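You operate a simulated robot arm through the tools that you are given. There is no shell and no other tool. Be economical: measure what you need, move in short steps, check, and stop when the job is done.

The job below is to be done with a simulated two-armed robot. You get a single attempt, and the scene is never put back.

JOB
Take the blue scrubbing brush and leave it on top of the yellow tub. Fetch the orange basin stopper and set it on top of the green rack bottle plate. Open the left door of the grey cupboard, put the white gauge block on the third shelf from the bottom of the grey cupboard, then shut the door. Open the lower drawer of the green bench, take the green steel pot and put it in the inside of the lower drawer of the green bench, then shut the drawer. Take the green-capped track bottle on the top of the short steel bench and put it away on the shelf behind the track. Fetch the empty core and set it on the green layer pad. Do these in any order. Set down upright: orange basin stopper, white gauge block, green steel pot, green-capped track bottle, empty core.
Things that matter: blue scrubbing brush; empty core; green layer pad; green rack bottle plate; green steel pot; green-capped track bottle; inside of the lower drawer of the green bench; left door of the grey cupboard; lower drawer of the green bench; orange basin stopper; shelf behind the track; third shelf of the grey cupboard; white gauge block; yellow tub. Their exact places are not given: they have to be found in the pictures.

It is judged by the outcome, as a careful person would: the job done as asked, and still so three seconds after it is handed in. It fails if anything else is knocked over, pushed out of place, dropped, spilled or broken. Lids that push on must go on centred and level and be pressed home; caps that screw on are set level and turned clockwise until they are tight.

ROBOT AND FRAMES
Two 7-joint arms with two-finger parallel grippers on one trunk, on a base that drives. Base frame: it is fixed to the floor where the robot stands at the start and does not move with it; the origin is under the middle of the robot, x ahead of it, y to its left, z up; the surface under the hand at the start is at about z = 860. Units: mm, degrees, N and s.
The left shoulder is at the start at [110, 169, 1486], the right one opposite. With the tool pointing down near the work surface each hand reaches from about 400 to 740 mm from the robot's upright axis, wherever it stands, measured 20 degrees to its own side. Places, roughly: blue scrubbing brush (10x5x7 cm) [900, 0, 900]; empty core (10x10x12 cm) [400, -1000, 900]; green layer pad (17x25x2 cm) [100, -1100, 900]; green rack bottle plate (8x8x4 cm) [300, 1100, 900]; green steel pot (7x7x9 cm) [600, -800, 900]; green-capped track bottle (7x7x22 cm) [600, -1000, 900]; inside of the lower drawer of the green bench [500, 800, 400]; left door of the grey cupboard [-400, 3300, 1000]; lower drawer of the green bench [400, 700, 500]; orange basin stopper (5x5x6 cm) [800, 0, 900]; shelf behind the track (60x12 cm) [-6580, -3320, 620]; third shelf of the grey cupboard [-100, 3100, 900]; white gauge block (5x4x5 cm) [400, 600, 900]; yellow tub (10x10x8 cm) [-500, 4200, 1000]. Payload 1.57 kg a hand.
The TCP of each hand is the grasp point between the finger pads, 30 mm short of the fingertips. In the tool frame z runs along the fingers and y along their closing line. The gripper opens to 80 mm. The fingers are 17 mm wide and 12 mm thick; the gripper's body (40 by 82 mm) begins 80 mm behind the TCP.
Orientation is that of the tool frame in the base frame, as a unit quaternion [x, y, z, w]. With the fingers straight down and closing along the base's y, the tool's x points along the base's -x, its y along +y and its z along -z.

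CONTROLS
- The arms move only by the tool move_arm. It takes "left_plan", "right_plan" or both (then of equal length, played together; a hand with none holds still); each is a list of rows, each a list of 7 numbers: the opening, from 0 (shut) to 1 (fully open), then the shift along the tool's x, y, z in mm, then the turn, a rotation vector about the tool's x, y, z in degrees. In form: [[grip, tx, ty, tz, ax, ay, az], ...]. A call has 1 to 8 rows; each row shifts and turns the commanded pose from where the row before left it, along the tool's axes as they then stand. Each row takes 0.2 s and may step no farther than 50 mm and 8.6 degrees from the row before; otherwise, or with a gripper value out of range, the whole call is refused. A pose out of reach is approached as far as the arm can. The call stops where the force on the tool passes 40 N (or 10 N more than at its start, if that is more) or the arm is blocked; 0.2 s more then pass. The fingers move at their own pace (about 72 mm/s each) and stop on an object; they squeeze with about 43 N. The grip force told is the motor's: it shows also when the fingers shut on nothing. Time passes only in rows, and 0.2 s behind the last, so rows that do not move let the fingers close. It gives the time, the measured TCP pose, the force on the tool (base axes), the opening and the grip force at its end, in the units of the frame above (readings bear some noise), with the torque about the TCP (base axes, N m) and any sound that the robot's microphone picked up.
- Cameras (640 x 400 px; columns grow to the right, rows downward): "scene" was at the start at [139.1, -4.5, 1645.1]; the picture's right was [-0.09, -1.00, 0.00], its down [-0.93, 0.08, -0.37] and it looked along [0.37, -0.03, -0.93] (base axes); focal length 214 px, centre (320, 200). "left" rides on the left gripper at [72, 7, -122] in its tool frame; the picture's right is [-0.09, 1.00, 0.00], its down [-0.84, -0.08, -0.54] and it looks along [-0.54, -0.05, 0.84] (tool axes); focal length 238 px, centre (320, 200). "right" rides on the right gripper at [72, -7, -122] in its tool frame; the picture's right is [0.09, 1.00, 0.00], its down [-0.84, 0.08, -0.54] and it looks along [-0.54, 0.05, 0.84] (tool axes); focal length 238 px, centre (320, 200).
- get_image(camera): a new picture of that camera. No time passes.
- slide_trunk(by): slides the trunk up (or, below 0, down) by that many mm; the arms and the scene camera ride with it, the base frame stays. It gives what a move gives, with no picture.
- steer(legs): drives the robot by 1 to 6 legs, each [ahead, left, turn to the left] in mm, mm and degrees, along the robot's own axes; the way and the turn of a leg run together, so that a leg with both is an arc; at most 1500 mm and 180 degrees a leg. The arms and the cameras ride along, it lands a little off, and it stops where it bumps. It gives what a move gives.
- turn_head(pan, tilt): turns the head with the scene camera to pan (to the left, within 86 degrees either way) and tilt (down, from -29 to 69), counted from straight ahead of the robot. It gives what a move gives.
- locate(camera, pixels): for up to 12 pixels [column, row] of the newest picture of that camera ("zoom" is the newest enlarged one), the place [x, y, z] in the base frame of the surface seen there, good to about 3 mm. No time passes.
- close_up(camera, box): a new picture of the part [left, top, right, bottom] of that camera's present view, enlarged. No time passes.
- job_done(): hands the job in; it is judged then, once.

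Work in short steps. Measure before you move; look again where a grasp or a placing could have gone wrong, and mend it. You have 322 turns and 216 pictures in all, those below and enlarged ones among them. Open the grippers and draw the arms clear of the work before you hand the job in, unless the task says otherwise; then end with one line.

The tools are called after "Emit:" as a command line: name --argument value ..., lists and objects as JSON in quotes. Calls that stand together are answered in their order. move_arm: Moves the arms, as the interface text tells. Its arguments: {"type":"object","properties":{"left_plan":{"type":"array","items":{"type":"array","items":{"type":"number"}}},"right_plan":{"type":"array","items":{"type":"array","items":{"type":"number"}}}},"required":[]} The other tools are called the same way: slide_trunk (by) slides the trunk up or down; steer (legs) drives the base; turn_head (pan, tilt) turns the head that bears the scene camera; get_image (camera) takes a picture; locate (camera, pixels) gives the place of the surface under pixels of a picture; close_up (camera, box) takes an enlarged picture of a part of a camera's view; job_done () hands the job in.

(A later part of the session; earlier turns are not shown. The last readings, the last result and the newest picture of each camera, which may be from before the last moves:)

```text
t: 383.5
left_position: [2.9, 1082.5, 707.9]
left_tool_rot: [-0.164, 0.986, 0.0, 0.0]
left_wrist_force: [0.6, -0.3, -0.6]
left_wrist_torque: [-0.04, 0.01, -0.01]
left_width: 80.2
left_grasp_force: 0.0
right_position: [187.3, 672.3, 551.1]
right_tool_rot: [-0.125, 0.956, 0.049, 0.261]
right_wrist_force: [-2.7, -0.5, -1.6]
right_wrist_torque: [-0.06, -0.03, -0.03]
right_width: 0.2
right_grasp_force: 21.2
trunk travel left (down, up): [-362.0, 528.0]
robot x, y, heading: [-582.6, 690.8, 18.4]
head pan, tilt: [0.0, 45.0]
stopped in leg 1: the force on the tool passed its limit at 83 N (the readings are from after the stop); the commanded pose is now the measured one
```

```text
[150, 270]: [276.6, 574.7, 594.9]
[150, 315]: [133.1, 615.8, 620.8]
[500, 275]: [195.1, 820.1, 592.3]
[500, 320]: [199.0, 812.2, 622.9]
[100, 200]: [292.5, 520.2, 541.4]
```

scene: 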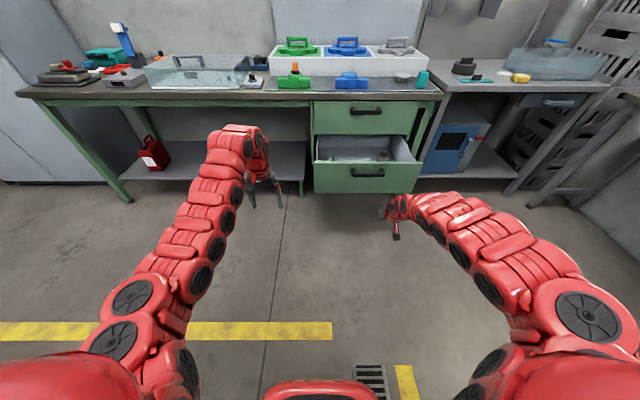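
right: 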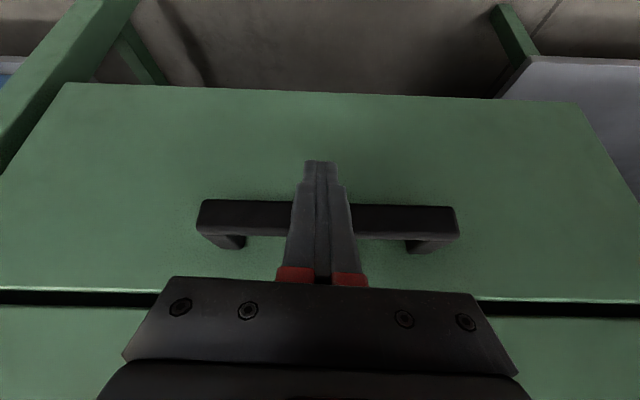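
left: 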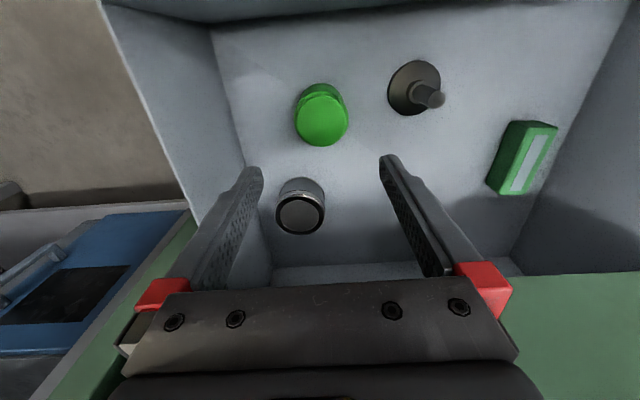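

The drawer is flush shut. Back off, raise the trunk, and turn toward the short bench for the bottle.

Emit:
steer --legs '[[-250, 0, 0]]'

Emit:
slide_trunk --by 400

Emit:
steer --legs '[[0, 0, -90], [600, 300, 0], [0, 300, 0]]'

Emit:
turn_head --pan -76 --tilt 10

Emit:
get_image --camera "scene"

```text
t: 385.4
left_position: [-233.9, 1005.1, 708.5]
left_tool_rot: [-0.163, 0.987, -0.001, 0.0]
left_wrist_force: [-0.5, 0.0, 0.1]
left_wrist_torque: [0.05, -0.03, 0.03]
left_width: 80.0
left_grasp_force: 0.0
right_position: [-46.9, 588.9, 553.6]
right_tool_rot: [-0.115, 0.957, 0.049, 0.263]
right_wrist_force: [1.1, 0.4, -0.3]
right_wrist_torque: [0.02, -0.03, -0.01]
right_width: 0.1
right_grasp_force: 21.3
trunk travel left (down, up): [-362.0, 528.0]
robot x, y, heading: [-826.0, 613.3, 18.6]
head pan, tilt: [0.0, 45.0]
```

```text
t: 389.2
left_position: [-232.2, 1005.7, 1111.7]
left_tool_rot: [-0.163, 0.987, -0.001, 0.008]
left_wrist_force: [0.5, 0.8, -0.3]
left_wrist_torque: [0.0, 0.01, 0.01]
left_width: 79.8
left_grasp_force: 0.2
right_position: [-33.9, 572.9, 964.6]
right_tool_rot: [-0.092, 0.956, 0.05, 0.273]
right_wrist_force: [-0.7, 0.5, -0.4]
right_wrist_torque: [-0.01, 0.01, 0.02]
right_width: 0.0
right_grasp_force: 21.5
trunk travel left (down, up): [-762.0, 128.0]
robot x, y, heading: [-822.0, 612.6, 18.1]
head pan, tilt: [0.0, 45.0]
```

```text
t: 398.4
left_position: [311.1, -385.3, 1110.4]
left_tool_rot: [0.595, 0.804, -0.003, 0.003]
left_wrist_force: [0.4, 0.3, 0.3]
left_wrist_torque: [-0.01, -0.03, -0.05]
left_width: 80.2
left_grasp_force: 0.1
right_position: [-111.0, -562.8, 957.9]
right_tool_rot: [0.61, 0.745, -0.157, 0.221]
right_wrist_force: [-0.1, 0.4, -0.3]
right_wrist_torque: [0.02, -0.02, -0.02]
right_width: 0.0
right_grasp_force: 21.0
trunk travel left (down, up): [-762.0, 128.0]
robot x, y, heading: [-64.1, 208.4, -73.1]
head pan, tilt: [0.0, 45.0]
```

```text
t: 399.9
left_position: [311.7, -385.7, 1111.2]
left_tool_rot: [0.595, 0.804, -0.003, 0.004]
left_wrist_force: [0.3, -0.7, 0.2]
left_wrist_torque: [-0.01, 0.0, -0.01]
left_width: 80.0
left_grasp_force: 0.2
right_position: [-112.3, -564.7, 957.3]
right_tool_rot: [0.61, 0.744, -0.157, 0.222]
right_wrist_force: [0.6, -0.3, 0.0]
right_wrist_torque: [0.01, -0.03, 0.01]
right_width: 0.0
right_grasp_force: 21.0
trunk travel left (down, up): [-762.0, 128.0]
robot x, y, heading: [-62.2, 213.0, -73.2]
head pan, tilt: [-76.0, 10.0]
```

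```text
53 pictures are left
```

scene: 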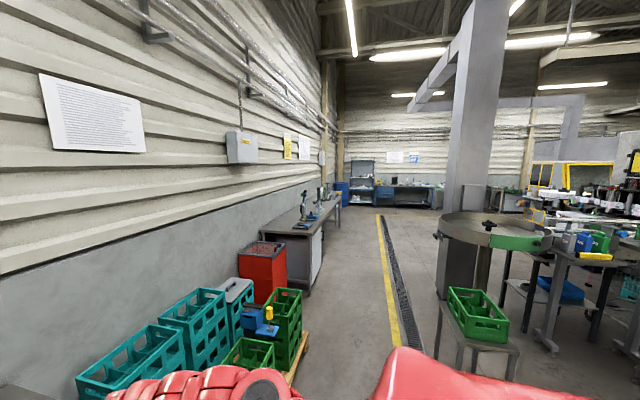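

Emit:
close_up --camera "scene" --box '[300, 150, 460, 230]'

Emit:
locate --camera "scene" --pixels '[[362, 185], [362, 170], [400, 188], [420, 190], [330, 190], [340, 190], [385, 200]]'

```text
4.00 times, centred on (380, 190) of scene
```

zoom: 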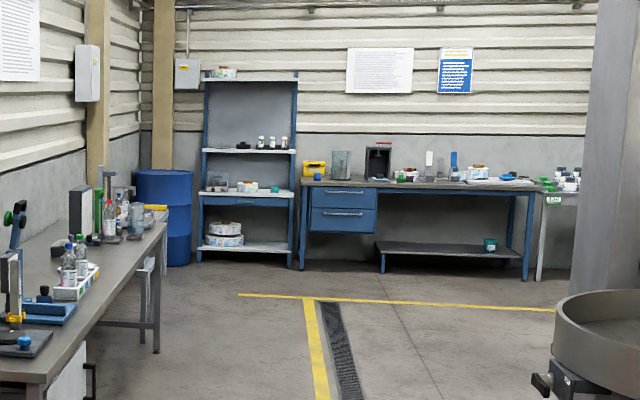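

```text
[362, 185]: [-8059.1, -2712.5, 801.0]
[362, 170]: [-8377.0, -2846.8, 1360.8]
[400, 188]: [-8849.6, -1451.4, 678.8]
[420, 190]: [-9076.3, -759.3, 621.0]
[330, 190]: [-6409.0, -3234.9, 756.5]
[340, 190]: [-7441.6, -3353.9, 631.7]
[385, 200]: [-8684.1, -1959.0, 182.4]
```

Emit:
close_up --camera "scene" --box '[315, 180, 345, 205]'

```text
16.00 times, centred on (330, 192) of scene
```

zoom: 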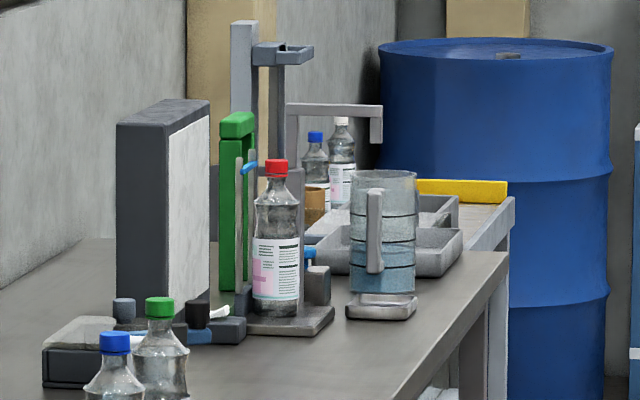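

There is a low shelf with other bottles there; I'll carry the bottle top-down by its cap. First raise the left hand and move the right hand up and aside.

Emit:
move_arm --left_plan '[[0.7, 0, 0, -15, 0, 0, 0], [0.7, 0, 0, -15, 0, 0, 0], [0.7, 0, 0, 0, 0, 0, 0], [0.7, 0, 0, 0, 0, 0, 0], [0.7, 0, 0, 0, 0, 0, 0]]' --right_plan '[[0, -17, -37, -27, 0, 0, 0], [0, -17, -37, -27, 0, 0, 0], [0, -17, -37, -27, 0, 0, 0], [0, -17, -37, -27, 0, 0, 0], [0, 0, 0, 0, 0, 0, 0]]'

Emit:
turn_head --pan 0 --tilt 45

Emit:
steer --legs '[[300, 126, 1]]'

Emit:
get_image --camera "scene"

```text
t: 401.1
left_position: [312.9, -385.9, 1139.0]
left_tool_rot: [0.595, 0.804, -0.002, 0.001]
left_wrist_force: [0.1, 0.7, -0.5]
left_wrist_torque: [-0.03, -0.02, 0.0]
left_width: 56.4
left_grasp_force: 0.0
right_position: [-261.1, -609.4, 1074.6]
right_tool_rot: [0.609, 0.745, -0.158, 0.221]
right_wrist_force: [-0.7, 0.1, -0.3]
right_wrist_torque: [0.02, 0.0, -0.02]
right_width: 0.1
right_grasp_force: 20.8
right hand out of reach, approached as far as the arm can: row 1, 2
trunk travel left (down, up): [-762.0, 128.0]
robot x, y, heading: [-65.9, 211.2, -73.4]
head pan, tilt: [-76.0, 10.0]
```

```text
t: 402.6
left_position: [312.5, -386.1, 1141.0]
left_tool_rot: [0.595, 0.804, -0.002, 0.003]
left_wrist_force: [-0.3, -0.1, 0.1]
left_wrist_torque: [0.01, 0.02, 0.01]
left_width: 55.9
left_grasp_force: 0.0
right_position: [-261.1, -610.1, 1074.7]
right_tool_rot: [0.609, 0.745, -0.156, 0.222]
right_wrist_force: [0.7, 0.3, 0.1]
right_wrist_torque: [-0.03, -0.03, -0.01]
right_width: 0.2
right_grasp_force: 21.6
trunk travel left (down, up): [-762.0, 128.0]
robot x, y, heading: [-61.9, 214.4, -73.3]
head pan, tilt: [0.0, 45.0]
```

```text
t: 404.7
left_position: [532.7, -625.7, 1142.1]
left_tool_rot: [0.587, 0.809, -0.002, 0.002]
left_wrist_force: [0.4, 0.6, 0.4]
left_wrist_torque: [0.0, 0.0, 0.03]
left_width: 55.8
left_grasp_force: 0.0
right_position: [-36.9, -859.6, 1075.1]
right_tool_rot: [0.603, 0.75, -0.156, 0.223]
right_wrist_force: [0.5, 0.8, -0.1]
right_wrist_torque: [0.0, -0.02, -0.01]
right_width: 0.2
right_grasp_force: 21.9
trunk travel left (down, up): [-762.0, 128.0]
robot x, y, heading: [148.3, -33.2, -72.1]
head pan, tilt: [0.0, 45.0]
```

```text
50 pictures are left
```

scene: 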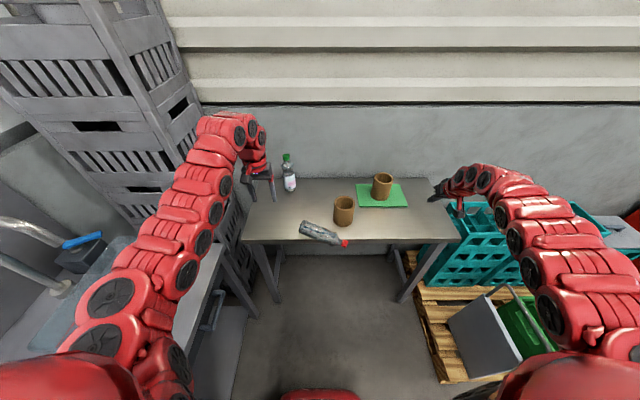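

The red-capped bottle has been knocked over (probably by the pot on its way out). I must set it upright again at its original spot (≈(462,-767)). Look closely.

Emit:
close_up --camera "scene" --box '[230, 140, 430, 260]'

Emit:
locate --camera "zoom" --pixels '[[362, 326], [345, 318], [330, 313], [300, 300], [260, 285], [235, 275], [250, 295], [265, 272], [360, 215], [180, 60], [380, 280]]'

```text
3.20 times, centred on (330, 200) of scene
```

zoom: 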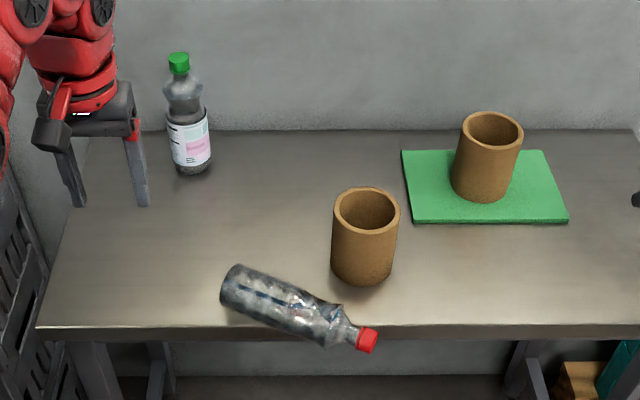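

```text
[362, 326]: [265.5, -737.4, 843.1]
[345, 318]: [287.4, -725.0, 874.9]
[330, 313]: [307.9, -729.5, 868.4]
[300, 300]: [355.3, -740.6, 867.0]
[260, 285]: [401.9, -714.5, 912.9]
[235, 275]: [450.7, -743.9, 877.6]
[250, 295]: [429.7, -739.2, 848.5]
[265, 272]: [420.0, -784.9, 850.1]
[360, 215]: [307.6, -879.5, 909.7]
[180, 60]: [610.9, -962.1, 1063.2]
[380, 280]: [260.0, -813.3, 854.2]
```

Plan: pick the fallen bottle top-down with the right hand yawed so its cap points "hand-forward", lift, un-yaw, pitch flat (bottle becomes upright), set it back at (472,-785). Back off and orient the right hand.

Emit:
steer --legs '[[-300, 0, 0]]'

Emit:
move_arm --right_plan '[[0.5, 0, 0, 20, 0, 8, 0], [1, 0, 0, 20, 0, 8, 0], [1, 0, 0, 0, 0, 8, 0], [1, 0, 0, 0, 0, 7.8, 0], [1, 0, 30, 0, 0, 0, 8.2], [1, 0, 30, 0, 0, 0, 8.2], [1, 0, 0, 0, 0, 0, 8.2], [1, 0, 0, 0, 0, 0, 8.2]]'

Emit:
move_arm --right_plan '[[1, 0, 0, 0, 0, 0, 8.2], [1, 0, 0, 0, 0, 0, 8.2], [1, 0, 0, 0, 0, 0, 8.2], [1, 0, 0, 0, 0, 0, 8.2], [1, 0, 0, 0, 0, 0, 8.2], [1, 0, 0, 0, 0, 0, 8.2], [1, 0, 0, 0, 0, 0, 8.2], [1, 0, 0, 0, 0, 0, 8.2]]'

```text
t: 406.8
left_position: [440.9, -341.2, 1139.9]
left_tool_rot: [0.588, 0.809, -0.003, 0.002]
left_wrist_force: [0.4, 0.6, 0.5]
left_wrist_torque: [0.0, 0.01, 0.01]
left_width: 55.8
left_grasp_force: 0.2
right_position: [-128.4, -575.4, 1073.6]
right_tool_rot: [0.602, 0.751, -0.154, 0.223]
right_wrist_force: [0.2, 0.2, -0.1]
right_wrist_torque: [-0.01, 0.0, -0.02]
right_width: 0.0
right_grasp_force: 21.5
trunk travel left (down, up): [-762.0, 128.0]
robot x, y, heading: [55.6, 250.9, -72.5]
head pan, tilt: [0.0, 45.0]
```

```text
t: 408.6
left_position: [441.4, -340.5, 1140.2]
left_tool_rot: [0.588, 0.809, -0.003, 0.001]
left_wrist_force: [0.0, 0.3, 0.3]
left_wrist_torque: [0.03, -0.01, 0.01]
left_width: 56.3
left_grasp_force: 0.1
right_position: [-64.8, -576.9, 1045.2]
right_tool_rot: [0.812, 0.566, -0.037, 0.137]
right_wrist_force: [0.1, -0.6, 0.0]
right_wrist_torque: [-0.02, 0.03, 0.0]
right_width: 79.8
right_grasp_force: 0.1
right hand out of reach, approached as far as the arm can: row 2, 3, 4
trunk travel left (down, up): [-762.0, 128.0]
robot x, y, heading: [55.0, 250.1, -72.4]
head pan, tilt: [0.0, 45.0]
```

```text
t: 410.4
left_position: [440.6, -341.4, 1141.3]
left_tool_rot: [0.588, 0.809, -0.002, 0.003]
left_wrist_force: [-0.8, -0.1, 0.2]
left_wrist_torque: [-0.03, 0.01, 0.02]
left_width: 56.0
left_grasp_force: 0.0
right_position: [-63.4, -577.5, 1044.9]
right_tool_rot: [0.989, 0.036, 0.045, 0.136]
right_wrist_force: [0.6, -0.3, 0.1]
right_wrist_torque: [-0.02, -0.02, 0.0]
right_width: 80.1
right_grasp_force: 0.0
trunk travel left (down, up): [-762.0, 128.0]
robot x, y, heading: [52.5, 253.3, -72.3]
head pan, tilt: [0.0, 45.0]
```

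Yaw works. Correct the residual tilt and the last 9° of yaw.

Emit:
move_arm --right_plan '[[1, 0, 0, 0, 5.1, -1.9, 3.2], [1, 0, 0, 0, 5.1, -1.9, 3.2], [1, 0, 0, 0, 5.1, -1.9, 3.2], [1, 0, 0, 0, 0, 0, 0]]'

Emit:
get_image --camera "scene"

```text
t: 411.4
left_position: [442.4, -340.9, 1140.8]
left_tool_rot: [0.588, 0.809, -0.003, 0.002]
left_wrist_force: [-0.4, 0.0, -0.2]
left_wrist_torque: [-0.02, 0.04, -0.02]
left_width: 56.1
left_grasp_force: 0.1
right_position: [-72.5, -557.2, 1047.3]
right_tool_rot: [0.997, -0.005, 0.023, 0.068]
right_wrist_force: [0.0, 0.3, -0.3]
right_wrist_torque: [0.0, 0.02, -0.01]
right_width: 80.0
right_grasp_force: 0.1
right hand out of reach, approached as far as the arm can: row 1, 2, 3
trunk travel left (down, up): [-762.0, 128.0]
robot x, y, heading: [54.3, 252.6, -72.1]
head pan, tilt: [0.0, 45.0]
```

```text
48 pictures are left
```

scene: 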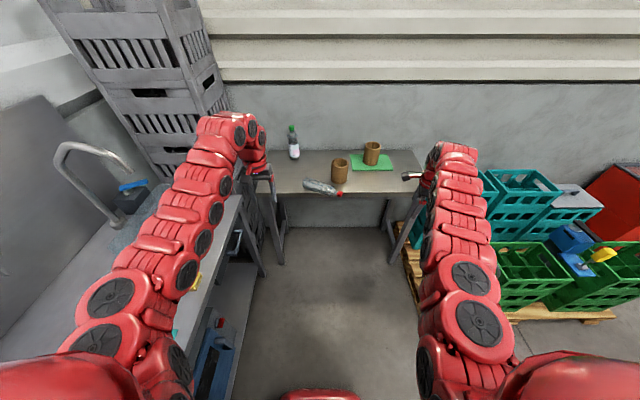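

Emit:
move_arm --right_plan '[[1, 30, -32, 0, 0, 0, 0], [1, 30, -32, 0, 0, 0, 0], [1, 30, -32, 0, 0, 0, 0], [1, 30, -32, 0, 3.9, -1.3, 2.5], [1, 0, 0, 0, 3.9, -1.3, 2.5], [1, 0, 0, 0, 0, 0, 0]]'

```text
t: 412.8
left_position: [443.0, -341.1, 1140.4]
left_tool_rot: [0.587, 0.809, -0.003, 0.002]
left_wrist_force: [0.2, -0.2, 0.4]
left_wrist_torque: [-0.01, -0.01, 0.03]
left_width: 56.0
left_grasp_force: 0.0
right_position: [35.7, -444.6, 1036.4]
right_tool_rot: [0.999, -0.048, 0.004, -0.001]
right_wrist_force: [-0.8, 0.6, 0.2]
right_wrist_torque: [-0.01, 0.0, -0.01]
right_width: 80.1
right_grasp_force: 0.0
right hand out of reach, approached as far as the arm can: row 3
trunk travel left (down, up): [-762.0, 128.0]
robot x, y, heading: [55.7, 250.0, -72.3]
head pan, tilt: [0.0, 45.0]
```

Vertical with yaw 174.5°. Bring it in front of the robot, then drive toward the fallen bottle.

Emit:
move_arm --right_plan '[[1, 45, -19, 0, 0, 0, 0], [1, 45, -19, 0, 0, 0, 0], [1, 45, -19, 0, 0, 0, 0], [1, 0, 0, 0, 0, 0, 0]]'

Emit:
steer --legs '[[360, 70, 0]]'

Emit:
get_image --camera "right"

```text
t: 413.8
left_position: [440.5, -341.5, 1139.9]
left_tool_rot: [0.588, 0.809, -0.002, 0.002]
left_wrist_force: [0.2, -0.7, 0.7]
left_wrist_torque: [0.01, 0.01, 0.01]
left_width: 56.1
left_grasp_force: 0.0
right_position: [173.7, -402.4, 1036.7]
right_tool_rot: [0.999, -0.048, 0.003, -0.003]
right_wrist_force: [0.0, -0.3, 0.8]
right_wrist_torque: [0.01, -0.01, 0.01]
right_width: 79.9
right_grasp_force: 0.0
trunk travel left (down, up): [-762.0, 128.0]
robot x, y, heading: [54.6, 250.7, -72.4]
head pan, tilt: [0.0, 45.0]
```

```text
t: 416.2
left_position: [617.4, -668.8, 1141.3]
left_tool_rot: [0.587, 0.809, -0.003, 0.003]
left_wrist_force: [0.3, 0.0, 0.5]
left_wrist_torque: [0.0, 0.0, 0.01]
left_width: 56.0
left_grasp_force: 0.1
right_position: [348.8, -728.3, 1037.6]
right_tool_rot: [0.999, -0.049, 0.002, -0.002]
right_wrist_force: [0.1, -0.1, -0.5]
right_wrist_torque: [0.02, 0.0, 0.01]
right_width: 80.1
right_grasp_force: 0.1
trunk travel left (down, up): [-762.0, 128.0]
robot x, y, heading: [227.9, -78.8, -72.1]
head pan, tilt: [0.0, 45.0]
```

```text
47 pictures are left
```

right: 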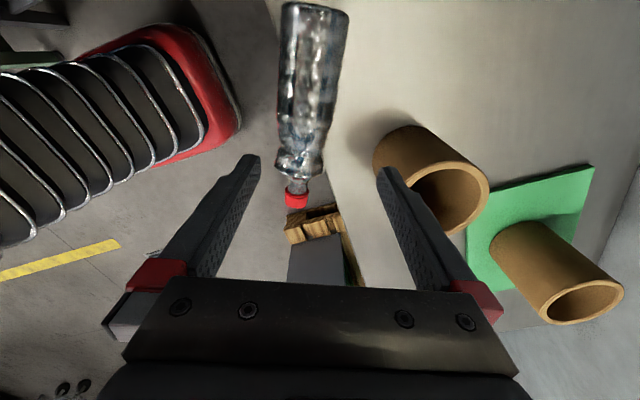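

Emit:
locate --camera "right" --pixels '[[297, 202], [300, 160], [305, 120], [310, 70], [313, 30], [315, 8], [283, 70], [336, 70], [281, 20], [346, 20], [330, 120], [279, 120]]'

```text
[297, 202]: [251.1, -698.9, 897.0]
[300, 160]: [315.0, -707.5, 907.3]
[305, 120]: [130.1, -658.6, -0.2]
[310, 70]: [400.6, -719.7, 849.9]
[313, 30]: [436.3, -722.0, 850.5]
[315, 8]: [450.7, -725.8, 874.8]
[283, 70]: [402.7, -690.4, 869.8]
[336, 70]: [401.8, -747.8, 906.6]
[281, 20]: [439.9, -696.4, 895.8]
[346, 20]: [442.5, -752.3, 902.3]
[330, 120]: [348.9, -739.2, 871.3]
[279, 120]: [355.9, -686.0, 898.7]
```

Bottle axis runs (458,-726)→(245,-698), centre z≈885. Align over (374,-715) and descend to 20 above grip height.

Emit:
move_arm --right_plan '[[1, 12, -8, 0, 0, 0, 2], [1, 11.6, -7.3, 0, 0, 0, 0], [1, 0, 0, 45, 0, 0, 0], [1, 0, 0, 45, 0, 0, 0], [1, 0, 0, 30, 0, 0, 0], [1, 0, 0, 0, 0, 0, 0]]'

Emit:
get_image --camera "right"

```text
t: 417.6
left_position: [617.4, -666.5, 1141.9]
left_tool_rot: [0.588, 0.809, -0.002, 0.003]
left_wrist_force: [-0.4, 0.3, 0.4]
left_wrist_torque: [-0.01, -0.05, -0.01]
left_width: 56.1
left_grasp_force: 0.1
right_position: [374.8, -716.1, 915.8]
right_tool_rot: [0.998, -0.067, 0.004, -0.002]
right_wrist_force: [0.5, -0.2, 0.1]
right_wrist_torque: [-0.02, -0.03, -0.02]
right_width: 79.8
right_grasp_force: 0.0
trunk travel left (down, up): [-762.0, 128.0]
robot x, y, heading: [227.8, -76.8, -72.6]
head pan, tilt: [0.0, 45.0]
```

```text
46 pictures are left
```

right: 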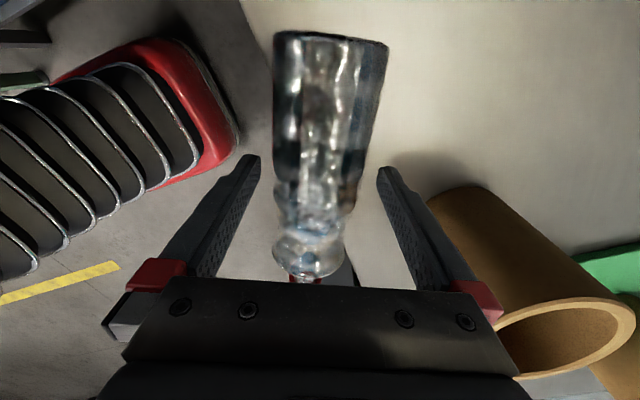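

Centred. Descend 30, close and lift a little.

Emit:
move_arm --right_plan '[[1, 0, 0, 15, 0, 0, 0], [1, 0, 0, 15, 0, 0, 0], [1, 0, 0, 0, 0, 0, 0], [0.5, 0, 0, 0, 0, 0, 0], [0, 0, 0, 0, 0, 0, 0], [0, 0, 0, 0, 0, 0, 0], [0, 0, 0, 0, 0, 0, 0]]'

Emit:
get_image --camera "right"

```text
t: 419.2
left_position: [616.7, -668.2, 1140.6]
left_tool_rot: [0.588, 0.809, -0.003, 0.002]
left_wrist_force: [0.2, 0.5, 0.1]
left_wrist_torque: [-0.02, 0.0, -0.03]
left_width: 56.0
left_grasp_force: 0.0
right_position: [375.6, -716.0, 885.3]
right_tool_rot: [0.998, -0.066, 0.003, -0.002]
right_wrist_force: [0.1, 0.7, -0.2]
right_wrist_torque: [0.03, 0.02, -0.03]
right_width: 63.5
right_grasp_force: 42.9
trunk travel left (down, up): [-762.0, 128.0]
robot x, y, heading: [231.4, -76.7, -72.6]
head pan, tilt: [0.0, 45.0]
```

```text
45 pictures are left
```

right: 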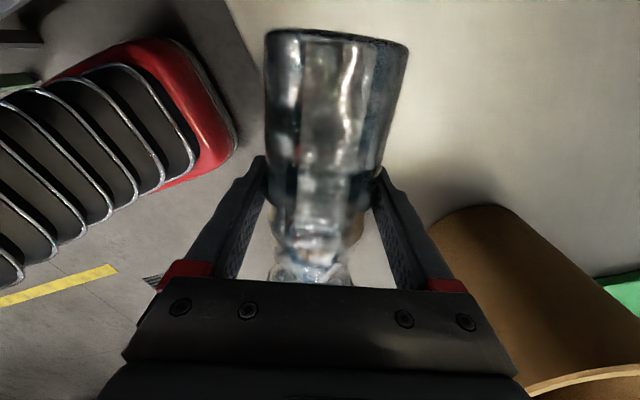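

Gripped. Lift 150, then back away 300.

Emit:
move_arm --right_plan '[[0, 0, 0, -15, 0, 0, 0], [0, 0, 0, -40, 0, 0, 0], [0, 0, 0, -45, 0, 0, 0], [0, 0, 0, -45, 0, 0, 0], [0, 0, 0, 0, 0, 0, 0]]'

Emit:
get_image --camera "right"

```text
t: 420.4
left_position: [617.2, -669.7, 1139.3]
left_tool_rot: [0.588, 0.809, -0.002, 0.001]
left_wrist_force: [-0.6, -0.3, -0.5]
left_wrist_torque: [-0.01, -0.02, 0.0]
left_width: 56.1
left_grasp_force: 0.1
right_position: [374.8, -717.3, 1032.5]
right_tool_rot: [0.998, -0.066, 0.003, -0.002]
right_wrist_force: [-0.2, -0.3, -5.2]
right_wrist_torque: [-0.02, -0.07, 0.01]
right_width: 63.5
right_grasp_force: 42.5
trunk travel left (down, up): [-762.0, 128.0]
robot x, y, heading: [233.8, -78.5, -72.2]
head pan, tilt: [0.0, 45.0]
```

```text
44 pictures are left
```

right: 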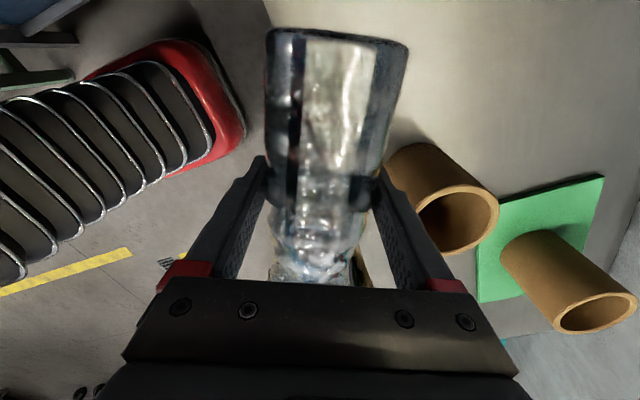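

Emit:
steer --legs '[[-300, 0, 0]]'

Emit:
move_arm --right_plan '[[0, 0, 0, 0, 0, 0, -8.2], [0, 0, 0, 0, 0, 0, -8.2], [0, 0, 0, 0, 0, 0, -8.2], [0, 0, 0, 0, 0, 0, -8.2], [0, 0, 0, 0, 0, 0, -8.2], [0, 0, 0, 0, 0, 0, -8.2], [0, 0, 0, 0, 0, 0, -8.2]]'

Emit:
move_arm --right_plan '[[0, 0, 0, 0, 0, 0, -8.2], [0, 0, 0, 0, 0, 0, -8.2], [0, 0, 0, 0, 0, 0, -8.2], [0, 0, 0, 0, 0, 0, -8.2], [0, 0, 0, 0, 0, 0, -8.2], [0, 0, 0, 0, 0, 0, -8.2], [0, 0, 0, 0, 0, 0, -8.2]]'

Emit:
get_image --camera "scene"

```text
t: 422.4
left_position: [526.0, -382.6, 1140.4]
left_tool_rot: [0.589, 0.808, -0.002, 0.001]
left_wrist_force: [-0.6, 1.3, 0.4]
left_wrist_torque: [0.03, -0.01, -0.01]
left_width: 55.7
left_grasp_force: 0.0
right_position: [283.8, -431.2, 1031.5]
right_tool_rot: [0.998, -0.067, 0.002, -0.002]
right_wrist_force: [-0.5, -0.1, -6.0]
right_wrist_torque: [-0.01, -0.07, 0.0]
right_width: 63.5
right_grasp_force: 42.9
trunk travel left (down, up): [-762.0, 128.0]
robot x, y, heading: [137.7, 209.9, -72.3]
head pan, tilt: [0.0, 45.0]
```

```text
t: 424.0
left_position: [525.4, -381.3, 1139.4]
left_tool_rot: [0.588, 0.809, -0.001, 0.002]
left_wrist_force: [-0.1, -0.1, -0.1]
left_wrist_torque: [0.02, -0.02, 0.0]
left_width: 56.0
left_grasp_force: 0.1
right_position: [285.1, -431.3, 1033.2]
right_tool_rot: [0.906, 0.422, 0.003, -0.001]
right_wrist_force: [-0.2, 0.5, -5.7]
right_wrist_torque: [0.05, -0.03, 0.01]
right_width: 63.4
right_grasp_force: 43.1
trunk travel left (down, up): [-762.0, 128.0]
robot x, y, heading: [136.1, 210.5, -72.3]
head pan, tilt: [0.0, 45.0]
```

```text
t: 425.6
left_position: [525.5, -381.9, 1140.5]
left_tool_rot: [0.588, 0.809, -0.002, 0.002]
left_wrist_force: [-0.8, 1.1, 1.2]
left_wrist_torque: [0.02, 0.03, -0.01]
left_width: 56.0
left_grasp_force: 0.1
right_position: [282.7, -430.8, 1031.3]
right_tool_rot: [0.593, 0.805, 0.003, 0.001]
right_wrist_force: [-0.5, 0.0, -4.2]
right_wrist_torque: [0.05, -0.01, 0.01]
right_width: 63.4
right_grasp_force: 42.8
trunk travel left (down, up): [-762.0, 128.0]
robot x, y, heading: [144.9, 210.7, -72.4]
head pan, tilt: [0.0, 45.0]
```

```text
43 pictures are left
```

scene: 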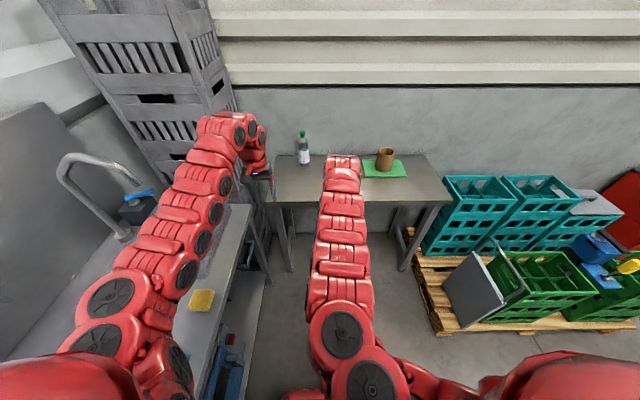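

Now pitch the hand flat so the bottle turns upright.

Emit:
move_arm --right_plan '[[0, -20, 0, 0, 0, -8.1, 0], [0, -20, 0, 3, 0, -8.1, 0], [0, -20, 0, 6, 0, -8.1, 0], [0, -20, 0, 9, 0, -8.1, 0], [0, 0, 0, 0, 0, -8.1, 0], [0, 0, 0, 0, 0, -8.1, 0], [0, 0, 0, 0, 0, -8.1, 0], [0, 0, 0, 0, 0, -8.1, 0]]'

Emit:
move_arm --right_plan '[[0, 0, 0, 0, 0, -8.1, 0], [0, 0, 0, 0, 0, -8.1, 0], [0, 0, 0, 0, 0, -8.1, 0], [0, 0, 0, 0, 0, 0, 0]]'

Emit:
get_image --camera "scene"

```text
t: 427.4
left_position: [527.0, -383.2, 1141.4]
left_tool_rot: [0.588, 0.809, -0.003, 0.003]
left_wrist_force: [1.1, -0.2, 0.3]
left_wrist_torque: [-0.01, 0.05, 0.02]
left_width: 56.0
left_grasp_force: 0.0
right_position: [307.8, -510.1, 1032.7]
right_tool_rot: [0.503, 0.678, -0.316, 0.433]
right_wrist_force: [0.0, -1.1, -5.4]
right_wrist_torque: [0.05, 0.01, 0.01]
right_width: 63.3
right_grasp_force: 42.7
trunk travel left (down, up): [-762.0, 128.0]
robot x, y, heading: [142.6, 210.3, -72.5]
head pan, tilt: [0.0, 45.0]
```

```text
t: 428.4
left_position: [526.3, -382.0, 1139.1]
left_tool_rot: [0.588, 0.809, -0.002, 0.002]
left_wrist_force: [0.6, -0.7, -0.1]
left_wrist_torque: [-0.02, -0.01, -0.03]
left_width: 55.8
left_grasp_force: 0.1
right_position: [307.6, -510.4, 1031.2]
right_tool_rot: [0.426, 0.572, -0.414, 0.565]
right_wrist_force: [-0.2, 0.7, -5.9]
right_wrist_torque: [0.06, 0.02, -0.02]
right_width: 63.4
right_grasp_force: 42.5
trunk travel left (down, up): [-762.0, 128.0]
robot x, y, heading: [140.6, 208.2, -72.7]
head pan, tilt: [0.0, 45.0]
```

```text
42 pictures are left
```

scene: 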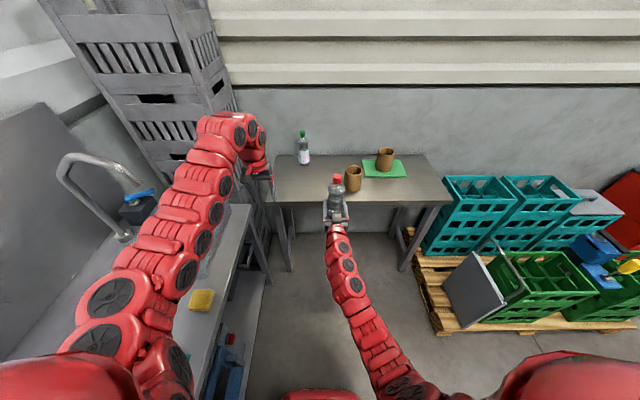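

The bottle is upright in the hand. Shift it left 71 with the arm, drive ahead 300, and check.

Emit:
move_arm --right_plan '[[0, 0, 36, 0, 0, 0, 0], [0, 0, 35, 0, 0, 0, 0], [0, 0, 0, 0, 0, 0, 0]]'

Emit:
steer --legs '[[300, 0, 0]]'

Emit:
get_image --camera "scene"

```text
t: 429.2
left_position: [523.5, -382.8, 1140.8]
left_tool_rot: [0.588, 0.809, -0.001, 0.002]
left_wrist_force: [0.7, -1.6, 0.7]
left_wrist_torque: [-0.06, -0.02, 0.0]
left_width: 55.8
left_grasp_force: 0.1
right_position: [376.7, -491.4, 1033.6]
right_tool_rot: [0.425, 0.572, -0.415, 0.566]
right_wrist_force: [-1.1, -0.5, -4.5]
right_wrist_torque: [0.04, 0.01, 0.0]
right_width: 63.5
right_grasp_force: 43.1
trunk travel left (down, up): [-762.0, 128.0]
robot x, y, heading: [140.7, 211.2, -72.5]
head pan, tilt: [0.0, 45.0]
```

```text
t: 431.3
left_position: [616.5, -668.7, 1140.7]
left_tool_rot: [0.588, 0.809, -0.002, 0.001]
left_wrist_force: [0.2, 0.0, 0.0]
left_wrist_torque: [-0.02, 0.0, 0.04]
left_width: 55.8
left_grasp_force: 0.0
right_position: [469.1, -777.0, 1033.9]
right_tool_rot: [0.425, 0.572, -0.414, 0.566]
right_wrist_force: [-0.7, 0.2, -4.2]
right_wrist_torque: [0.03, 0.02, 0.02]
right_width: 63.2
right_grasp_force: 43.0
trunk travel left (down, up): [-762.0, 128.0]
robot x, y, heading: [231.8, -78.0, -72.6]
head pan, tilt: [0.0, 45.0]
```

```text
41 pictures are left
```

scene: 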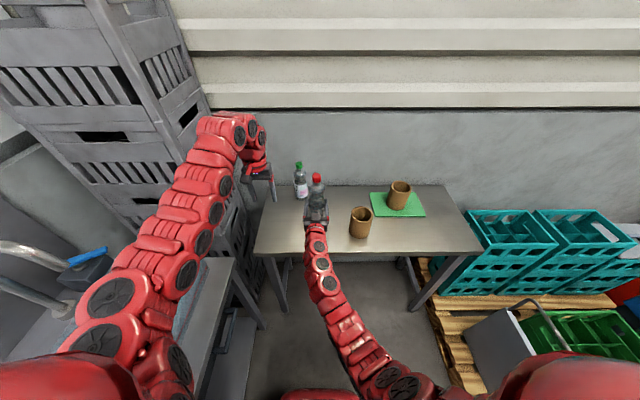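

Emit:
close_up --camera "scene" --box '[260, 150, 380, 250]'

Emit:
locate --camera "zoom" --pixels '[[302, 122], [302, 135], [298, 180], [275, 255], [320, 255], [330, 280]]'

```text
4.00 times, centred on (320, 200) of scene
```

zoom: 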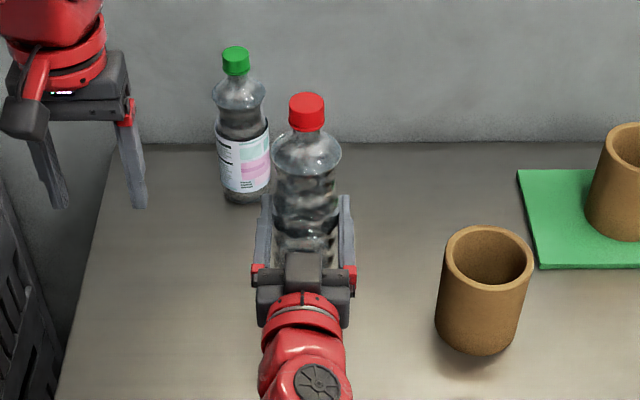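

```text
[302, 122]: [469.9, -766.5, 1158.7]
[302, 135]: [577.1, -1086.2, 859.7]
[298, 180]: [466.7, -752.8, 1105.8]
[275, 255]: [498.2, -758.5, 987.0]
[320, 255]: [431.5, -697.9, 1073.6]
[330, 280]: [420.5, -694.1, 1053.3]
```

Upright and vertical. Nudge forward 8 and lower with the trunk.

Emit:
move_arm --right_plan '[[0, 0, 0, 8, 0, 0, 0], [0, 0, 0, 0, 0, 0, 0]]'

Emit:
slide_trunk --by -92

Emit:
slide_trunk --by -4

Emit:
slide_trunk --by -3

```text
t: 431.9
left_position: [617.0, -669.6, 1140.1]
left_tool_rot: [0.588, 0.809, -0.002, 0.002]
left_wrist_force: [0.2, -0.3, -0.7]
left_wrist_torque: [-0.01, -0.01, -0.01]
left_width: 56.2
left_grasp_force: 0.1
right_position: [470.3, -786.2, 1031.4]
right_tool_rot: [0.425, 0.573, -0.414, 0.566]
right_wrist_force: [0.1, -0.1, -4.4]
right_wrist_torque: [0.02, -0.02, -0.02]
right_width: 63.4
right_grasp_force: 42.9
trunk travel left (down, up): [-762.0, 128.0]
robot x, y, heading: [229.2, -76.4, -72.1]
head pan, tilt: [0.0, 45.0]
```

```text
t: 433.1
left_position: [616.6, -669.2, 1048.5]
left_tool_rot: [0.587, 0.809, -0.002, 0.003]
left_wrist_force: [0.4, -0.6, -0.6]
left_wrist_torque: [0.05, 0.01, 0.01]
left_width: 56.1
left_grasp_force: 0.1
right_position: [470.2, -784.3, 941.3]
right_tool_rot: [0.425, 0.573, -0.414, 0.566]
right_wrist_force: [0.5, -0.3, -5.5]
right_wrist_torque: [0.03, 0.01, -0.03]
right_width: 63.8
right_grasp_force: 42.6
trunk travel left (down, up): [-670.0, 220.0]
robot x, y, heading: [230.2, -75.1, -72.1]
head pan, tilt: [0.0, 45.0]
```

```text
t: 433.7
left_position: [616.8, -669.1, 1044.2]
left_tool_rot: [0.588, 0.809, -0.002, 0.001]
left_wrist_force: [0.3, -0.2, 0.1]
left_wrist_torque: [0.02, 0.02, -0.02]
left_width: 56.1
left_grasp_force: 0.0
right_position: [470.2, -785.2, 938.2]
right_tool_rot: [0.425, 0.573, -0.413, 0.566]
right_wrist_force: [-0.8, -0.3, -4.6]
right_wrist_torque: [-0.01, 0.01, -0.02]
right_width: 63.5
right_grasp_force: 42.8
trunk travel left (down, up): [-666.0, 224.0]
robot x, y, heading: [229.8, -77.0, -72.7]
head pan, tilt: [0.0, 45.0]
```

```text
t: 434.2
left_position: [616.8, -669.9, 1040.4]
left_tool_rot: [0.588, 0.809, -0.002, 0.001]
left_wrist_force: [0.2, 0.6, -0.4]
left_wrist_torque: [-0.02, -0.02, 0.0]
left_width: 55.8
left_grasp_force: 0.1
right_position: [470.1, -784.6, 933.4]
right_tool_rot: [0.426, 0.573, -0.414, 0.565]
right_wrist_force: [-0.7, 0.0, -5.4]
right_wrist_torque: [0.0, -0.01, -0.01]
right_width: 63.2
right_grasp_force: 43.4
trunk travel left (down, up): [-663.0, 227.0]
robot x, y, heading: [236.6, -74.9, -72.3]
head pan, tilt: [0.0, 45.0]
```

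Emit:
slide_trunk --by -3

Emit:
slide_trunk --by -3

```text
t: 434.7
left_position: [616.6, -669.3, 1038.9]
left_tool_rot: [0.588, 0.809, -0.002, 0.002]
left_wrist_force: [-1.1, -0.4, 0.6]
left_wrist_torque: [0.02, 0.0, 0.01]
left_width: 55.8
left_grasp_force: 0.1
right_position: [470.9, -784.5, 930.7]
right_tool_rot: [0.425, 0.573, -0.414, 0.565]
right_wrist_force: [-0.2, -1.0, -5.2]
right_wrist_torque: [0.06, -0.03, -0.02]
right_width: 63.5
right_grasp_force: 43.0
trunk travel left (down, up): [-660.0, 230.0]
robot x, y, heading: [233.0, -78.9, -72.1]
head pan, tilt: [0.0, 45.0]
```

```text
t: 435.2
left_position: [617.0, -668.5, 1034.4]
left_tool_rot: [0.588, 0.809, -0.003, 0.001]
left_wrist_force: [-0.3, -1.0, 0.2]
left_wrist_torque: [-0.01, 0.01, 0.01]
left_width: 56.0
left_grasp_force: 0.1
right_position: [470.0, -786.0, 928.2]
right_tool_rot: [0.426, 0.572, -0.415, 0.565]
right_wrist_force: [0.6, 0.3, -5.5]
right_wrist_torque: [0.02, 0.01, -0.01]
right_width: 63.5
right_grasp_force: 43.1
trunk travel left (down, up): [-657.0, 233.0]
robot x, y, heading: [228.6, -79.9, -72.4]
head pan, tilt: [0.0, 45.0]
```

Emit:
slide_trunk --by -2

Emit:
slide_trunk --by -2

Emit:
slide_trunk --by -2

```text
t: 435.7
left_position: [618.7, -669.2, 1032.6]
left_tool_rot: [0.588, 0.809, -0.003, 0.003]
left_wrist_force: [0.2, -0.5, 0.7]
left_wrist_torque: [0.0, 0.01, 0.01]
left_width: 56.0
left_grasp_force: 0.1
right_position: [471.4, -785.2, 926.2]
right_tool_rot: [0.425, 0.572, -0.414, 0.566]
right_wrist_force: [-0.6, -0.1, -4.4]
right_wrist_torque: [-0.06, -0.02, -0.01]
right_width: 63.5
right_grasp_force: 43.7
trunk travel left (down, up): [-655.0, 235.0]
robot x, y, heading: [228.6, -75.8, -72.5]
head pan, tilt: [0.0, 45.0]
```

```text
t: 436.3
left_position: [617.6, -668.4, 1031.6]
left_tool_rot: [0.588, 0.809, -0.004, 0.002]
left_wrist_force: [-0.5, 0.0, 0.0]
left_wrist_torque: [0.01, 0.01, 0.0]
left_width: 55.9
left_grasp_force: 0.0
right_position: [470.5, -785.6, 927.1]
right_tool_rot: [0.424, 0.572, -0.414, 0.567]
right_wrist_force: [1.1, -2.6, 5.1]
right_wrist_torque: [-0.37, 0.16, 0.07]
right_width: 63.3
right_grasp_force: 43.3
trunk travel left (down, up): [-653.0, 237.0]
robot x, y, heading: [232.2, -77.7, -72.2]
head pan, tilt: [0.0, 45.0]
```

```text
t: 436.8
left_position: [617.1, -667.4, 1029.5]
left_tool_rot: [0.588, 0.809, -0.003, 0.002]
left_wrist_force: [0.2, 0.5, 0.3]
left_wrist_torque: [-0.04, 0.03, -0.01]
left_width: 55.8
left_grasp_force: 0.2
right_position: [470.2, -783.5, 925.1]
right_tool_rot: [0.424, 0.571, -0.416, 0.567]
right_wrist_force: [3.6, -5.9, 16.7]
right_wrist_torque: [-0.92, 0.22, 0.18]
right_width: 63.4
right_grasp_force: 43.5
trunk travel left (down, up): [-651.0, 239.0]
robot x, y, heading: [232.6, -76.7, -72.3]
head pan, tilt: [0.0, 45.0]
```

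Contact. Open and withdraw straight back.

Emit:
move_arm --right_plan '[[0.85, 0, 0, 0, 0, 0, 0], [1, 0, 0, 0, 0, 0, 0], [1, 0, 0, 0, 0, 0, 0]]'

Emit:
steer --legs '[[-150, 0, 0]]'

Emit:
close_up --camera "scene" --box '[230, 120, 430, 250]'

```text
t: 437.6
left_position: [617.5, -669.4, 1029.4]
left_tool_rot: [0.588, 0.809, -0.003, 0.002]
left_wrist_force: [0.7, 0.1, 0.7]
left_wrist_torque: [-0.01, -0.01, -0.01]
left_width: 56.0
left_grasp_force: 0.0
right_position: [470.9, -783.6, 922.2]
right_tool_rot: [0.426, 0.572, -0.414, 0.565]
right_wrist_force: [-0.6, 1.1, -0.5]
right_wrist_torque: [0.01, 0.03, -0.02]
right_width: 79.8
right_grasp_force: 0.0
trunk travel left (down, up): [-651.0, 239.0]
robot x, y, heading: [231.2, -73.1, -72.4]
head pan, tilt: [0.0, 45.0]
```

```text
t: 438.9
left_position: [572.0, -525.9, 1029.7]
left_tool_rot: [0.589, 0.808, -0.003, 0.003]
left_wrist_force: [-0.1, 0.3, -0.1]
left_wrist_torque: [0.0, 0.02, -0.03]
left_width: 56.0
left_grasp_force: 0.2
right_position: [425.1, -643.1, 922.6]
right_tool_rot: [0.426, 0.571, -0.416, 0.565]
right_wrist_force: [-0.3, -1.1, -0.4]
right_wrist_torque: [-0.01, 0.01, 0.01]
right_width: 80.1
right_grasp_force: 0.1
trunk travel left (down, up): [-651.0, 239.0]
robot x, y, heading: [185.5, 61.7, -72.8]
head pan, tilt: [0.0, 45.0]
```

```text
3.08 times, centred on (330, 185) of scene
```

zoom: 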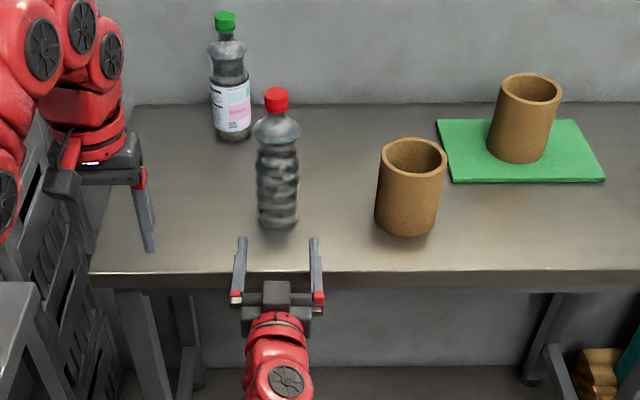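

Red bottle restored. Next the green-capped bottle with the left hand at 45° pitch; first back off and re-pose both hands.

Emit:
steer --legs '[[-180, 0, 0]]'

Emit:
slide_trunk --by 111

Emit:
move_arm --left_plan '[[1, 0, 0, 0, 0, -7.5, 0], [1, 0, 0, 0, 0, -7.5, 0], [1, 0, 0, 0, 0, -7.5, 0], [1, 0, 0, 0, 0, -7.5, 0], [1, 0, 0, 0, 0, -7.5, 0], [1, 0, 0, 0, 0, -7.5, 0], [1, 0, 0, 0, 0, 0, 0], [1, 0, 0, 0, 0, 0, 0]]' --right_plan '[[0.5, -10, -40, 0, 0, 8, 0], [0, -10, -40, 0, 0, 8, 0], [0, -10, -40, 0, 0, 8, 0], [0, -10, -40, 0, 0, 8, 0], [0, 0, -40, 0, 0, 8, 0], [0, 0, -40, 0, 0, 8, 0], [0, 0, -40, 0, 0, 8, 0], [0, 0, -40, 0, 0, 0, 0]]'

Emit:
get_image --camera "scene"

```text
t: 440.5
left_position: [515.3, -354.9, 1030.9]
left_tool_rot: [0.589, 0.808, -0.002, 0.002]
left_wrist_force: [-0.3, -0.4, -0.3]
left_wrist_torque: [0.02, 0.01, -0.04]
left_width: 56.0
left_grasp_force: 0.2
right_position: [370.5, -470.2, 922.1]
right_tool_rot: [0.425, 0.572, -0.415, 0.566]
right_wrist_force: [0.9, 0.4, -0.2]
right_wrist_torque: [0.04, 0.0, -0.01]
right_width: 79.9
right_grasp_force: 0.0
trunk travel left (down, up): [-651.0, 239.0]
robot x, y, heading: [131.4, 238.7, -72.7]
head pan, tilt: [0.0, 45.0]
```

```text
t: 441.9
left_position: [515.8, -357.3, 1141.4]
left_tool_rot: [0.59, 0.808, -0.002, 0.002]
left_wrist_force: [0.8, 0.3, 0.9]
left_wrist_torque: [0.02, -0.01, -0.02]
left_width: 55.9
left_grasp_force: 0.1
right_position: [367.9, -471.8, 1033.2]
right_tool_rot: [0.426, 0.571, -0.416, 0.565]
right_wrist_force: [0.2, 0.6, 0.3]
right_wrist_torque: [0.02, 0.01, 0.04]
right_width: 80.1
right_grasp_force: 0.1
trunk travel left (down, up): [-762.0, 128.0]
robot x, y, heading: [132.8, 237.5, -72.5]
head pan, tilt: [0.0, 45.0]
```

```text
t: 443.7
left_position: [518.1, -368.6, 1130.9]
left_tool_rot: [0.544, 0.745, -0.228, 0.312]
left_wrist_force: [0.1, 0.0, 1.1]
left_wrist_torque: [0.0, 0.01, -0.03]
left_width: 79.9
left_grasp_force: 0.1
left hand out of reach, approached as far as the arm can: row 2
right_position: [63.4, -572.5, 1071.6]
right_tool_rot: [0.571, 0.77, -0.165, 0.231]
right_wrist_force: [0.1, 0.4, 0.0]
right_wrist_torque: [0.0, 0.0, -0.03]
right_width: 0.0
right_grasp_force: 21.1
trunk travel left (down, up): [-762.0, 128.0]
robot x, y, heading: [131.9, 240.4, -72.6]
head pan, tilt: [0.0, 45.0]
```

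```text
38 pictures are left
```

scene: 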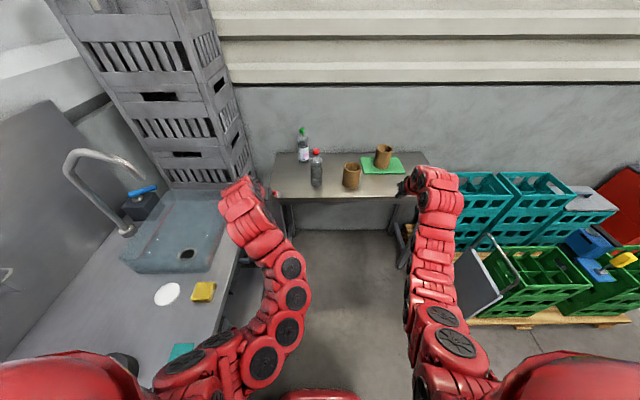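

Pull the right hand back a bit, then bring the left hand above the green-capped bottle.

Emit:
move_arm --right_plan '[[0, 33.5, -25, -21.8, 0, 0, 0], [0, 33.5, -25, -21.8, 0, 0, 0], [0, 0, 0, 0, 0, 0, 0]]'

Emit:
steer --legs '[[0, -85, 0.5], [540, 0, 0]]'

Emit:
get_image --camera "left"

Emit:
get_image --camera "scene"

```text
t: 444.5
left_position: [521.8, -369.9, 1130.9]
left_tool_rot: [0.544, 0.746, -0.227, 0.31]
left_wrist_force: [0.0, 0.9, -0.2]
left_wrist_torque: [0.01, 0.01, -0.03]
left_width: 80.0
left_grasp_force: 0.0
right_position: [-4.0, -510.0, 1070.4]
right_tool_rot: [0.571, 0.77, -0.167, 0.231]
right_wrist_force: [0.1, 0.3, 0.8]
right_wrist_torque: [0.02, 0.03, -0.04]
right_width: 0.2
right_grasp_force: 21.3
trunk travel left (down, up): [-762.0, 128.0]
robot x, y, heading: [133.4, 238.8, -72.8]
head pan, tilt: [0.0, 45.0]
```

```text
t: 448.3
left_position: [605.2, -903.5, 1131.8]
left_tool_rot: [0.543, 0.746, -0.228, 0.311]
left_wrist_force: [0.2, 0.7, 0.4]
left_wrist_torque: [-0.01, -0.02, -0.03]
left_width: 80.2
left_grasp_force: 0.1
right_position: [81.4, -1048.6, 1070.0]
right_tool_rot: [0.569, 0.771, -0.166, 0.232]
right_wrist_force: [-0.2, -0.6, 1.2]
right_wrist_torque: [-0.06, -0.04, -0.01]
right_width: 0.2
right_grasp_force: 21.5
trunk travel left (down, up): [-762.0, 128.0]
robot x, y, heading: [214.7, -303.8, -72.5]
head pan, tilt: [0.0, 45.0]
```

```text
37 pictures are left
```

left: 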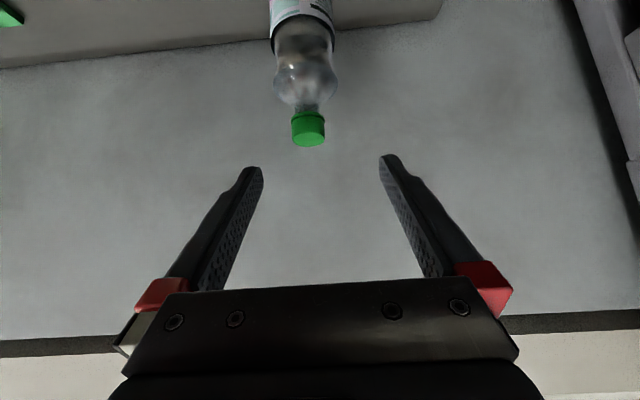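

```text
36 pictures are left
```

scene: 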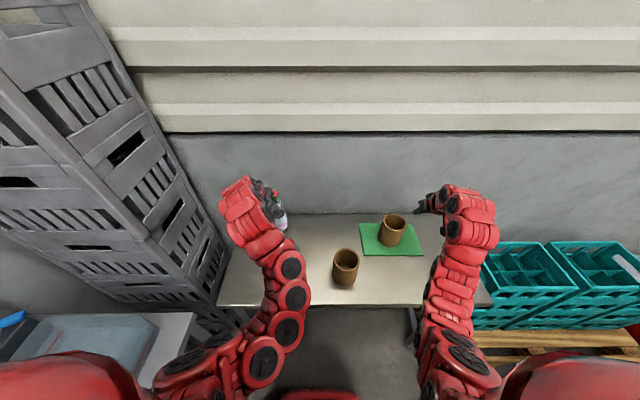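

Emit:
locate --camera "left" --pixels '[[308, 138], [293, 128], [324, 128], [275, 70], [334, 70], [305, 70], [305, 40], [320, 250]]'

```text
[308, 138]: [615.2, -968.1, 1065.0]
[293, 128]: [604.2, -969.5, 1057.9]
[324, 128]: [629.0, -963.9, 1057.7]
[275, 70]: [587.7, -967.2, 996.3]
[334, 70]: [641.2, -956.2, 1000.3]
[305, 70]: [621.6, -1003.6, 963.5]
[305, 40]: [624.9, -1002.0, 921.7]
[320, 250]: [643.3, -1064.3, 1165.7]
```

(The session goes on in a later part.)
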